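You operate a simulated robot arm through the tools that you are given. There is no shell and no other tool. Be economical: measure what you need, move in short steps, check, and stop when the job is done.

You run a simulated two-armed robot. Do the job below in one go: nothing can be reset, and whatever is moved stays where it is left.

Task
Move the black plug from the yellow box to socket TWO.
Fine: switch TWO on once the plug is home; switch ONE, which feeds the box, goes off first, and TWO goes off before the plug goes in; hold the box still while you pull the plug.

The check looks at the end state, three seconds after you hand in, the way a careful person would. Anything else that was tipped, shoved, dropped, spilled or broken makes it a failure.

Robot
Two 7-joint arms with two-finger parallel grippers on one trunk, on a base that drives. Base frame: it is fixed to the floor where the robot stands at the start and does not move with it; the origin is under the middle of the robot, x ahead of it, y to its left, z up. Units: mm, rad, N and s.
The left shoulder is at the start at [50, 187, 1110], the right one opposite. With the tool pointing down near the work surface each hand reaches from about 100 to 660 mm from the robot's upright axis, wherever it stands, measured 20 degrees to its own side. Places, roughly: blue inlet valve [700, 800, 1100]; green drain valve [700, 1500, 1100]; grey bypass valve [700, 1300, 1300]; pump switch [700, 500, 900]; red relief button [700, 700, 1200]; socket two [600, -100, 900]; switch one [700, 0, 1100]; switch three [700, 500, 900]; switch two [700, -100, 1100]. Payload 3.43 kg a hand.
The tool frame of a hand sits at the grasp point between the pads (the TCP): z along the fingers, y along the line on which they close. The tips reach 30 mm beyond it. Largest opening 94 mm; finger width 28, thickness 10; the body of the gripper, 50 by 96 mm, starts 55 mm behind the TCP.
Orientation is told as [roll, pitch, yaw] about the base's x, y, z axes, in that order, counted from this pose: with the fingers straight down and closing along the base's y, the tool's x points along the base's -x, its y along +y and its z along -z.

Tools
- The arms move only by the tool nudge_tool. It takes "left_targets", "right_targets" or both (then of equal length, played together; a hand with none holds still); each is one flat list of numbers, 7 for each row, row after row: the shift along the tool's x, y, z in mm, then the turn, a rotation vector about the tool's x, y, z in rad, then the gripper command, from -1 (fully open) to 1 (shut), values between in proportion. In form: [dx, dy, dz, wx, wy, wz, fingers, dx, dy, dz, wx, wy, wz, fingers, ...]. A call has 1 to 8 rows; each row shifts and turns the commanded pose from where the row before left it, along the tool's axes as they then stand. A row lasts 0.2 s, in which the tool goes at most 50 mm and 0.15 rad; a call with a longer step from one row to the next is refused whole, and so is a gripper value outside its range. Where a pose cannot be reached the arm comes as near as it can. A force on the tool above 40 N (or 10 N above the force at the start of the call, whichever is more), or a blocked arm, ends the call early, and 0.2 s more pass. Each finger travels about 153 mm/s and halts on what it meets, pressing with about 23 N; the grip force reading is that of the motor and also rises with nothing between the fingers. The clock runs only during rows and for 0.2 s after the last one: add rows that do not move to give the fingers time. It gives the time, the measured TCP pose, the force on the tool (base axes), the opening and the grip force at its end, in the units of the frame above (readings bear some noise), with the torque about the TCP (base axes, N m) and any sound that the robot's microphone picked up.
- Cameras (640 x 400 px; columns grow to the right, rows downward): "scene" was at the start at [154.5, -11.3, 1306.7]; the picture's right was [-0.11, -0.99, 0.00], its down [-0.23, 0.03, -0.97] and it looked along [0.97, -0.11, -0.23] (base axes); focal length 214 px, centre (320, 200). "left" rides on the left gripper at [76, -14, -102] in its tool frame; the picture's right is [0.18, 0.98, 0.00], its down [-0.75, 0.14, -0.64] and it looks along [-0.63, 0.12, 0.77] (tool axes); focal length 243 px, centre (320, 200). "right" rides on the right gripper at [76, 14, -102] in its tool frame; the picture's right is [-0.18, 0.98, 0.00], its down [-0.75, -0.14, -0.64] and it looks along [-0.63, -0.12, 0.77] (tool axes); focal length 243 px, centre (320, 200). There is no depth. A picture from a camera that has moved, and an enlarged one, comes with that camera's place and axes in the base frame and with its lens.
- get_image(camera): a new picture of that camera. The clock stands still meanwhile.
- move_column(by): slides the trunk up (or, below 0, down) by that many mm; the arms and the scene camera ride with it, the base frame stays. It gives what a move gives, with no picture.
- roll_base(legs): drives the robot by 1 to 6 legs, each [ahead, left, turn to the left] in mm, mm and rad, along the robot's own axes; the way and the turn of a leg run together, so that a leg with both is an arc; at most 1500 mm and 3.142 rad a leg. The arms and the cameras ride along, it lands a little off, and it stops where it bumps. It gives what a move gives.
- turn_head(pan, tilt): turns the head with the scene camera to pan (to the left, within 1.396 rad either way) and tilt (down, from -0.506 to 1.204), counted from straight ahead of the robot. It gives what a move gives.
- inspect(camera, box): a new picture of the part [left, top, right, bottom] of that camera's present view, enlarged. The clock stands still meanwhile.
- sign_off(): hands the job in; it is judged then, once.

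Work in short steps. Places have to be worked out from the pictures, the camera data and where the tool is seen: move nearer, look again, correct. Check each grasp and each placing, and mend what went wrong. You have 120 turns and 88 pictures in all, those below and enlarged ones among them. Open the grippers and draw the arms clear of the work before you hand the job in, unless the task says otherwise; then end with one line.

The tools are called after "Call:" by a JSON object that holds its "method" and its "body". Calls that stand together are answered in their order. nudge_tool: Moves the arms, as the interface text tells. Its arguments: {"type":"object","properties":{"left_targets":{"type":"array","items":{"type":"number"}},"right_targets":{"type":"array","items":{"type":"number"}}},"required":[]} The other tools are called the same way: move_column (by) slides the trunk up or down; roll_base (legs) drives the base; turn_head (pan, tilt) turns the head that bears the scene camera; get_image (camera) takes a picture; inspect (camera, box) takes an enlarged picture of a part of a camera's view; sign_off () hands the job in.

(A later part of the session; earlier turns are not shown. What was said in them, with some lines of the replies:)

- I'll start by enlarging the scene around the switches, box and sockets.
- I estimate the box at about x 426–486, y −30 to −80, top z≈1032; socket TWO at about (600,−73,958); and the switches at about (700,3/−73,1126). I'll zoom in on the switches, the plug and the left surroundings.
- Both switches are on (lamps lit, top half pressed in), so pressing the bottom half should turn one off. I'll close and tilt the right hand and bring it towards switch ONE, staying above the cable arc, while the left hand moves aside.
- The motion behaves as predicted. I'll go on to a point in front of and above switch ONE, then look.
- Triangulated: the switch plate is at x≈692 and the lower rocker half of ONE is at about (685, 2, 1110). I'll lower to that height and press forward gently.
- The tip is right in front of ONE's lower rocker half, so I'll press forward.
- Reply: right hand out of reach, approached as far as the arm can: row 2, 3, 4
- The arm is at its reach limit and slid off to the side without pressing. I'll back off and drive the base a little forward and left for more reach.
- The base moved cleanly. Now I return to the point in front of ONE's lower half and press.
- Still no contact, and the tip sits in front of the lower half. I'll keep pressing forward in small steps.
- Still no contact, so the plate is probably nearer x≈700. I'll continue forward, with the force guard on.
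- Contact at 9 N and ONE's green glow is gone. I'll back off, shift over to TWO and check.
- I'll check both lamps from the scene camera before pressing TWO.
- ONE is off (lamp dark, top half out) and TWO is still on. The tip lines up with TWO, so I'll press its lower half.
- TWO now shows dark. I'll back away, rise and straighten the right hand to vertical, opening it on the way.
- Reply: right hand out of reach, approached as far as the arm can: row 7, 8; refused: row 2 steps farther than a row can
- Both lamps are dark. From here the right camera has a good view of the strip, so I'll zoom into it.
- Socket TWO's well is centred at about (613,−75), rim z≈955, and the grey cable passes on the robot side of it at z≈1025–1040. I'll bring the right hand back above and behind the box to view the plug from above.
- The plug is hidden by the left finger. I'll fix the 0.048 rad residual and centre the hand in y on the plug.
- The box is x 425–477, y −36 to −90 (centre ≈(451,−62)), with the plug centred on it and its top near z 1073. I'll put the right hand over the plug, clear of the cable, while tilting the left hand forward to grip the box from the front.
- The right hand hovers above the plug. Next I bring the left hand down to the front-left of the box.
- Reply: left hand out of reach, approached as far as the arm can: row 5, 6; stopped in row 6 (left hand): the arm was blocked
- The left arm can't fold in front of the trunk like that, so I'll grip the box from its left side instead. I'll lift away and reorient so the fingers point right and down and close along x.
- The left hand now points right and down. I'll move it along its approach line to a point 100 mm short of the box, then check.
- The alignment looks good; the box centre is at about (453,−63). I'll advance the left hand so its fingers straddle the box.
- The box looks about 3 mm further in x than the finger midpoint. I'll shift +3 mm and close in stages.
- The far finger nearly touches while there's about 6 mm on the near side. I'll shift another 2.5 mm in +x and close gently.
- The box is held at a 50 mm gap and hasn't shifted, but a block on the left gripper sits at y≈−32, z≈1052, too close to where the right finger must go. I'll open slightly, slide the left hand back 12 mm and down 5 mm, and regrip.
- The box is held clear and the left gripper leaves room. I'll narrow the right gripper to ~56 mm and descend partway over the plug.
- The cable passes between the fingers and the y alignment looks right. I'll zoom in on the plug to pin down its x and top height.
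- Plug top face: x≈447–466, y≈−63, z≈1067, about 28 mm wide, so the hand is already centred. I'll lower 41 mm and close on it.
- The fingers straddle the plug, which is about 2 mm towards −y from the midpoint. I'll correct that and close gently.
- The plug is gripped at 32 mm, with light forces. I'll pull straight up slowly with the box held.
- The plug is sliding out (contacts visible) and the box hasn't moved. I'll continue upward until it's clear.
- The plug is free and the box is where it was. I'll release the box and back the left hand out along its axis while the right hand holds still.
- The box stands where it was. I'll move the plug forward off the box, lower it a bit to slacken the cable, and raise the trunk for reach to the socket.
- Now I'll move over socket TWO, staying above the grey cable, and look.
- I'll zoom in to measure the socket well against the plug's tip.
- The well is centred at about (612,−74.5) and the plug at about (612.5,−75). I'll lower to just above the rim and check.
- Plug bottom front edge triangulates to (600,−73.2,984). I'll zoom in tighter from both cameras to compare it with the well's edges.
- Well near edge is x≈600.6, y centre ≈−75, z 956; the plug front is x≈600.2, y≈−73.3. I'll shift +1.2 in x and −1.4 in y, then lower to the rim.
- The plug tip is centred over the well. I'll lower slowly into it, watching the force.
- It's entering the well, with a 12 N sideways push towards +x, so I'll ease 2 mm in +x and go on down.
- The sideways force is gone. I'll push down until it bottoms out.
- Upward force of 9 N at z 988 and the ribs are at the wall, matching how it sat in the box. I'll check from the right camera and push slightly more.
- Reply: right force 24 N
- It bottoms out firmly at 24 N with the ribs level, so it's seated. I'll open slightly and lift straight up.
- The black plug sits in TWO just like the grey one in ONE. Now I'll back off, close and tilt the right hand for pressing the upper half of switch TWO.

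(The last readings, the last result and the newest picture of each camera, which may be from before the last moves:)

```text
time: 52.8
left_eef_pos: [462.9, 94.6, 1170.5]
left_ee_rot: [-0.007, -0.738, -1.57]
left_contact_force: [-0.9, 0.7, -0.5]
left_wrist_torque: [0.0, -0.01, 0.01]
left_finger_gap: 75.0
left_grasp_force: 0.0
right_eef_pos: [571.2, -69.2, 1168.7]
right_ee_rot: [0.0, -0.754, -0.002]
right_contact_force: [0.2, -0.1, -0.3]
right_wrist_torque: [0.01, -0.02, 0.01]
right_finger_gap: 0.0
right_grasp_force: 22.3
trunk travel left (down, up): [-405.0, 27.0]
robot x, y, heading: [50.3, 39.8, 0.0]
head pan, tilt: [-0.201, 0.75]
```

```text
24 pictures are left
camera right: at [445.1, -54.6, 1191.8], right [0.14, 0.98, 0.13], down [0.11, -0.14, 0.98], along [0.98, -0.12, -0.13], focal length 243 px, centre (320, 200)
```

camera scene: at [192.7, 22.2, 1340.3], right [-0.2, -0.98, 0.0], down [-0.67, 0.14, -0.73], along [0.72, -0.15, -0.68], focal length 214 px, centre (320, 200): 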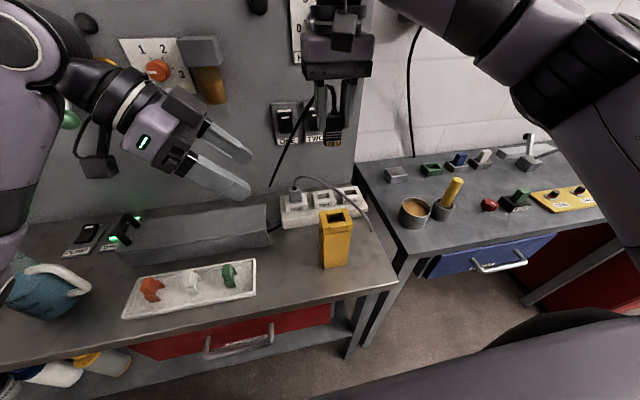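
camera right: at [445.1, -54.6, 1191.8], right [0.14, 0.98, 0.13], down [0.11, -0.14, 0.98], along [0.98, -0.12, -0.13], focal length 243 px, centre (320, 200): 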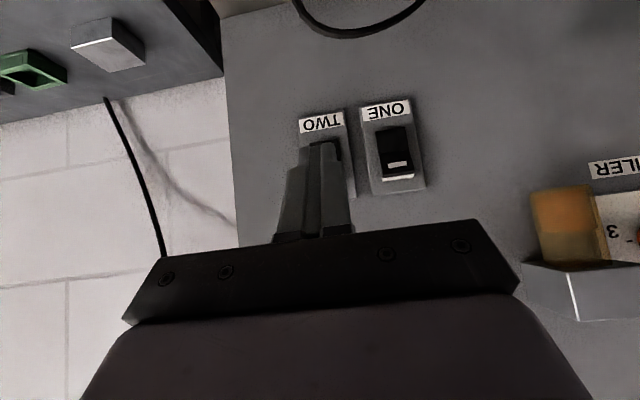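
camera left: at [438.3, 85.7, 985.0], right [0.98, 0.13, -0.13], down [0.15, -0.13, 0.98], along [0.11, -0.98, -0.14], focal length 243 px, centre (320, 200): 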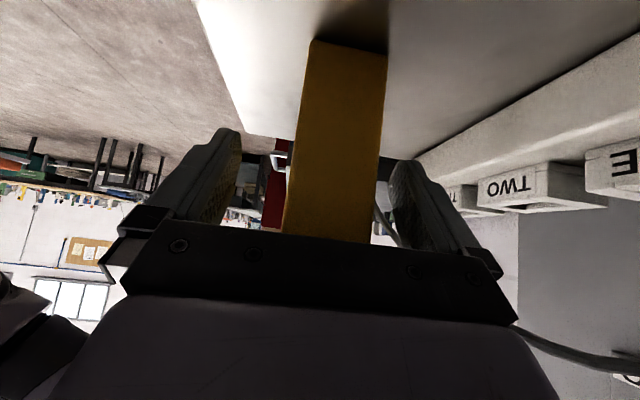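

Aligned in y with TWO. I'll approach to about x 660 at upper-half height, then check.

Call:
{"method": "nudge_tool", "body": {"right_targets": [-19.1, -1.3, 23, 0, 0, 0, 1, -19.1, -1.3, 23, 0, 0, 0, 1, -19.1, -1.3, 23, 0, 0, 0, 1, 0, 0, 0, 0, 0, 0, 1]}}

Call:
{"method": "inspect", "body": {"camera": "right", "box": [230, 80, 430, 240]}}

Call:
{"method": "turn_head", "body": {"pan": -0.113, "tilt": 0.3}}

Call:
{"method": "inspect", "body": {"camera": "scene", "box": [240, 130, 400, 250]}}

```text
time: 53.8
left_eef_pos: [462.0, 95.1, 1170.6]
left_ee_rot: [-0.007, -0.738, -1.569]
left_contact_force: [0.9, -0.8, 0.4]
left_wrist_torque: [-0.02, 0.03, 0.02]
left_finger_gap: 75.4
left_grasp_force: 0.1
right_eef_pos: [661.4, -74.2, 1158.5]
right_ee_rot: [-0.001, -0.752, 0.001]
right_contact_force: [-0.5, 0.4, 0.7]
right_wrist_torque: [-0.01, 0.01, -0.01]
right_finger_gap: 0.2
right_grasp_force: 23.1
trunk travel left (down, up): [-405.0, 27.0]
robot x, y, heading: [50.2, 35.5, 0.002]
head pan, tilt: [-0.201, 0.75]
```

```text
2.50 times, centred on (330, 160) of right
camera zoom: at [535.4, -59.0, 1181.3], right [0.14, 0.98, 0.13], down [0.11, -0.14, 0.98], along [0.98, -0.12, -0.13], focal length 606 px, centre (295, 300)
```

zoom: 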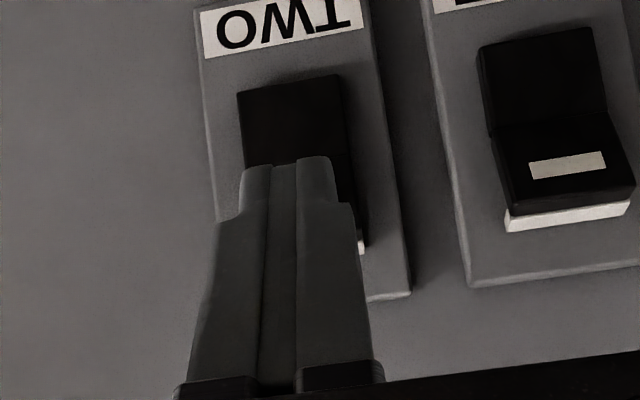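

```text
time: 54.7
left_eef_pos: [461.5, 95.4, 1170.5]
left_ee_rot: [-0.008, -0.738, -1.57]
left_contact_force: [1.5, -0.1, -0.4]
left_wrist_torque: [0.04, 0.01, 0.0]
left_finger_gap: 75.1
left_grasp_force: 0.1
right_eef_pos: [660.6, -73.2, 1158.8]
right_ee_rot: [-0.002, -0.752, -0.001]
right_contact_force: [0.3, 0.2, -0.1]
right_wrist_torque: [-0.01, -0.02, -0.02]
right_finger_gap: 0.0
right_grasp_force: 22.7
trunk travel left (down, up): [-405.0, 27.0]
robot x, y, heading: [49.2, 39.0, 0.0]
head pan, tilt: [-0.113, 0.3]
```

```text
3.33 times, centred on (320, 190) of scene
camera zoom: at [204.1, 28.1, 1380.6], right [-0.11, -0.99, 0.0], down [-0.29, 0.03, -0.95], along [0.95, -0.11, -0.3], focal length 715 px, centre (320, 233)
```

zoom: 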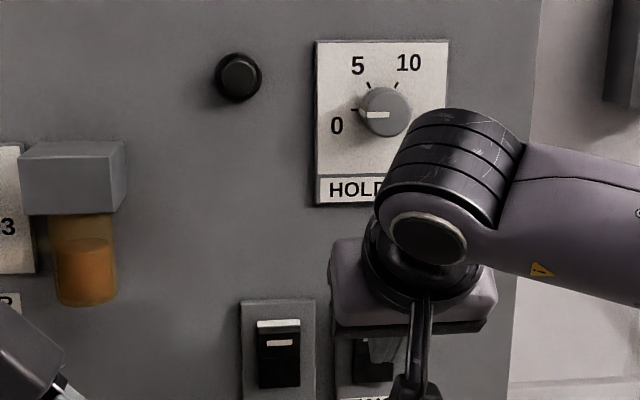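

The tip is in front of the upper half and well below the dial knob. I'll press forward in small steps.

Call:
{"method": "nudge_tool", "body": {"right_targets": [-2.9, 0, 2.7, 0, 0, 0, 1, -2.9, 0, 2.7, 0, 0, 0, 1, -2.9, 0, 2.7, 0, 0, 0, 1, -2.9, 0, 2.7, 0, 0, 0, 1, -2.2, 0, 2.1, 0, 0, 0, 1]}}

Call:
{"method": "inspect", "body": {"camera": "right", "box": [230, 80, 430, 240]}}

```text
time: 55.9
left_eef_pos: [461.3, 95.1, 1169.3]
left_ee_rot: [-0.006, -0.738, -1.569]
left_contact_force: [-0.8, -0.4, 0.4]
left_wrist_torque: [0.02, 0.0, 0.01]
left_finger_gap: 75.1
left_grasp_force: 0.0
right_eef_pos: [679.0, -73.8, 1157.5]
right_ee_rot: [0.0, -0.751, 0.0]
right_contact_force: [0.0, -0.1, -0.5]
right_wrist_torque: [-0.01, 0.03, 0.01]
right_finger_gap: 0.0
right_grasp_force: 23.8
trunk travel left (down, up): [-405.0, 27.0]
robot x, y, heading: [50.2, 38.6, -0.005]
head pan, tilt: [-0.113, 0.3]
```

```text
2.50 times, centred on (330, 160) of right
camera zoom: at [553.0, -59.2, 1180.7], right [0.13, 0.98, 0.13], down [0.11, -0.14, 0.98], along [0.98, -0.12, -0.13], focal length 606 px, centre (295, 300)
```

zoom: 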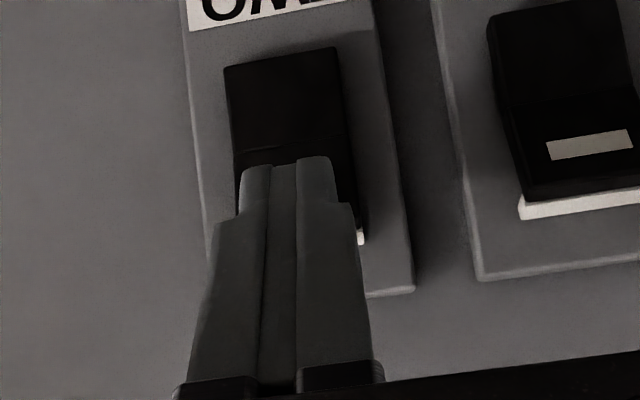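

No contact yet and the tip is on the upper half. I'll carry on forward.

Call:
{"method": "nudge_tool", "body": {"right_targets": [-2.2, 0, 2.1, 0, 0, 0, 1, -2.2, 0, 2.1, 0, 0, 0, 1, -2.2, 0, 2.1, 0, 0, 0, 1, -1.5, 0, 1.4, 0, 0, 0, 1]}}

Call:
{"method": "inspect", "body": {"camera": "right", "box": [230, 80, 430, 240]}}

```text
time: 56.9
left_eef_pos: [461.0, 94.2, 1171.1]
left_ee_rot: [-0.006, -0.74, -1.568]
left_contact_force: [0.4, 0.2, -0.1]
left_wrist_torque: [0.01, -0.02, 0.03]
left_finger_gap: 75.2
left_grasp_force: 0.1
right_eef_pos: [689.8, -73.8, 1159.5]
right_ee_rot: [0.001, -0.754, -0.001]
right_contact_force: [-0.3, -1.5, 3.5]
right_wrist_torque: [0.03, -0.08, -0.06]
right_finger_gap: 0.0
right_grasp_force: 23.0
trunk travel left (down, up): [-405.0, 27.0]
robot x, y, heading: [48.4, 43.8, -0.001]
head pan, tilt: [-0.113, 0.3]
```

```text
2.50 times, centred on (330, 160) of right
camera zoom: at [563.3, -59.6, 1182.5], right [0.14, 0.98, 0.13], down [0.11, -0.14, 0.98], along [0.98, -0.12, -0.13], focal length 606 px, centre (295, 300)
```

zoom: 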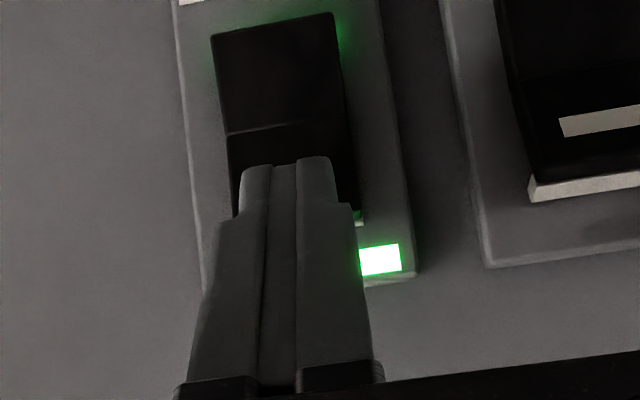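

TWO's lamp is on. I'll back the right hand straight away from the panel and draw the left hand further clear.

Call:
{"method": "nudge_tool", "body": {"right_targets": [21.9, 0, -20.5, 0, 0, 0, 1, 21.9, -5, -20.5, 0, 0, 0, 1, 21.9, -15, -20.5, 0, 0, 0, 1, 15, -20, -30, 0, 0, 0, 1, 10, -20, -30, 0, 0, 0, 1, 10, -20, -30, 0, 0, 0, 0, 10, -20, -30, 0, 0, 0, -1, 0, 0, 0, 0, 0, 0, -1], "left_targets": [0, 0, -40, 0, 0, 0, -0.6, 0, 0, -40, 0, 0, 0, -0.6, 0, 0, -40, 0, 0, 0, -0.8, 0, 0, 0, 0, 0, 0, -1, 0, 0, 0, 0, 0, 0, -1, 0, 0, 0, 0, 0, 0, -1, 0, 0, 0, 0, 0, 0, -1, 0, 0, 0, 0, 0, 0, -1]}}

Call:
{"method": "turn_head", "body": {"pan": -0.15, "tilt": 0.6}}

Call:
{"method": "get_image", "body": {"camera": "scene"}}

Call:
{"method": "inspect", "body": {"camera": "scene", "box": [240, 60, 400, 240]}}

```text
time: 58.7
left_eef_pos: [464.6, 177.1, 1256.2]
left_ee_rot: [-0.007, -0.738, -1.569]
left_contact_force: [0.2, 0.1, 0.5]
left_wrist_torque: [0.01, -0.01, 0.03]
left_finger_gap: 93.9
left_grasp_force: 0.1
right_eef_pos: [487.0, -174.2, 1215.8]
right_ee_rot: [0.001, -0.751, 0.0]
right_contact_force: [-0.1, 0.0, -0.3]
right_wrist_torque: [-0.02, -0.01, 0.01]
right_finger_gap: 94.0
right_grasp_force: 0.1
trunk travel left (down, up): [-405.0, 27.0]
robot x, y, heading: [46.7, 41.5, -0.001]
head pan, tilt: [-0.113, 0.3]
```

```text
time: 59.5
left_eef_pos: [464.1, 176.8, 1254.8]
left_ee_rot: [-0.006, -0.739, -1.57]
left_contact_force: [0.1, -0.1, -0.3]
left_wrist_torque: [-0.01, 0.0, 0.0]
left_finger_gap: 93.6
left_grasp_force: 0.0
right_eef_pos: [486.9, -173.0, 1214.0]
right_ee_rot: [0.0, -0.751, -0.001]
right_contact_force: [-0.3, -0.2, -0.7]
right_wrist_torque: [-0.01, -0.02, -0.01]
right_finger_gap: 94.1
right_grasp_force: 0.1
trunk travel left (down, up): [-405.0, 27.0]
robot x, y, heading: [47.2, 41.1, 0.001]
head pan, tilt: [-0.15, 0.6]
```

```text
19 pictures are left
camera scene: at [198.7, 25.5, 1353.3], right [-0.15, -0.99, 0.0], down [-0.56, 0.08, -0.83], along [0.82, -0.12, -0.56], focal length 214 px, centre (320, 200)
```

scene: 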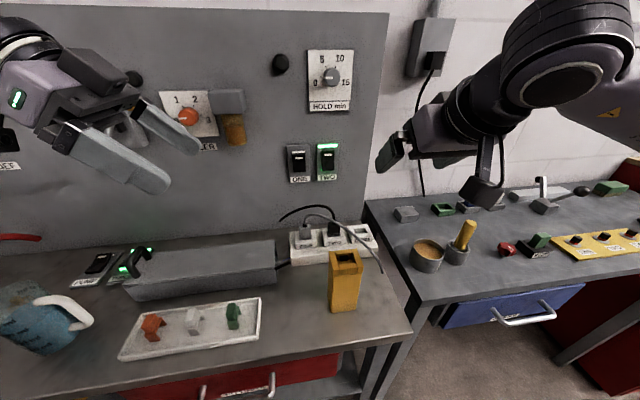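

```text
2.22 times, centred on (320, 150) of scene
camera zoom: at [198.7, 25.5, 1353.3], right [-0.15, -0.99, 0.0], down [-0.56, 0.08, -0.83], along [0.82, -0.12, -0.56], focal length 477 px, centre (320, 311)
```

zoom: 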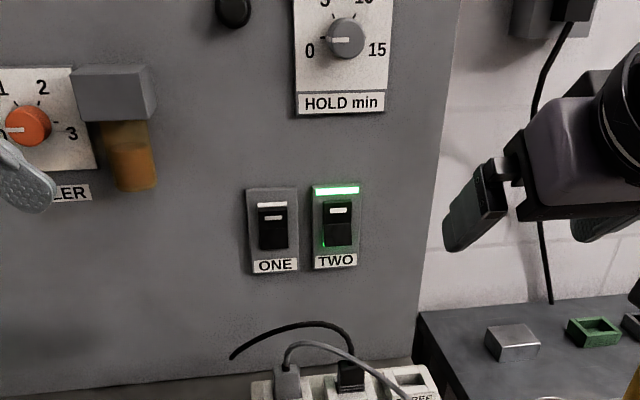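

ONE is off, TWO is on, the plug is home in TWO and the box is upright in its place. Both grippers are open and clear, so I'll hand in.

Call:
{"method": "sign_off", "body": {}}

```text
The job is handed in.
```

The black plug is seated in socket TWO with switch TWO on. Switches ONE and then TWO went off before the plug was moved; ONE stays off, and the yellow box was held still during the pull and stands where it was.
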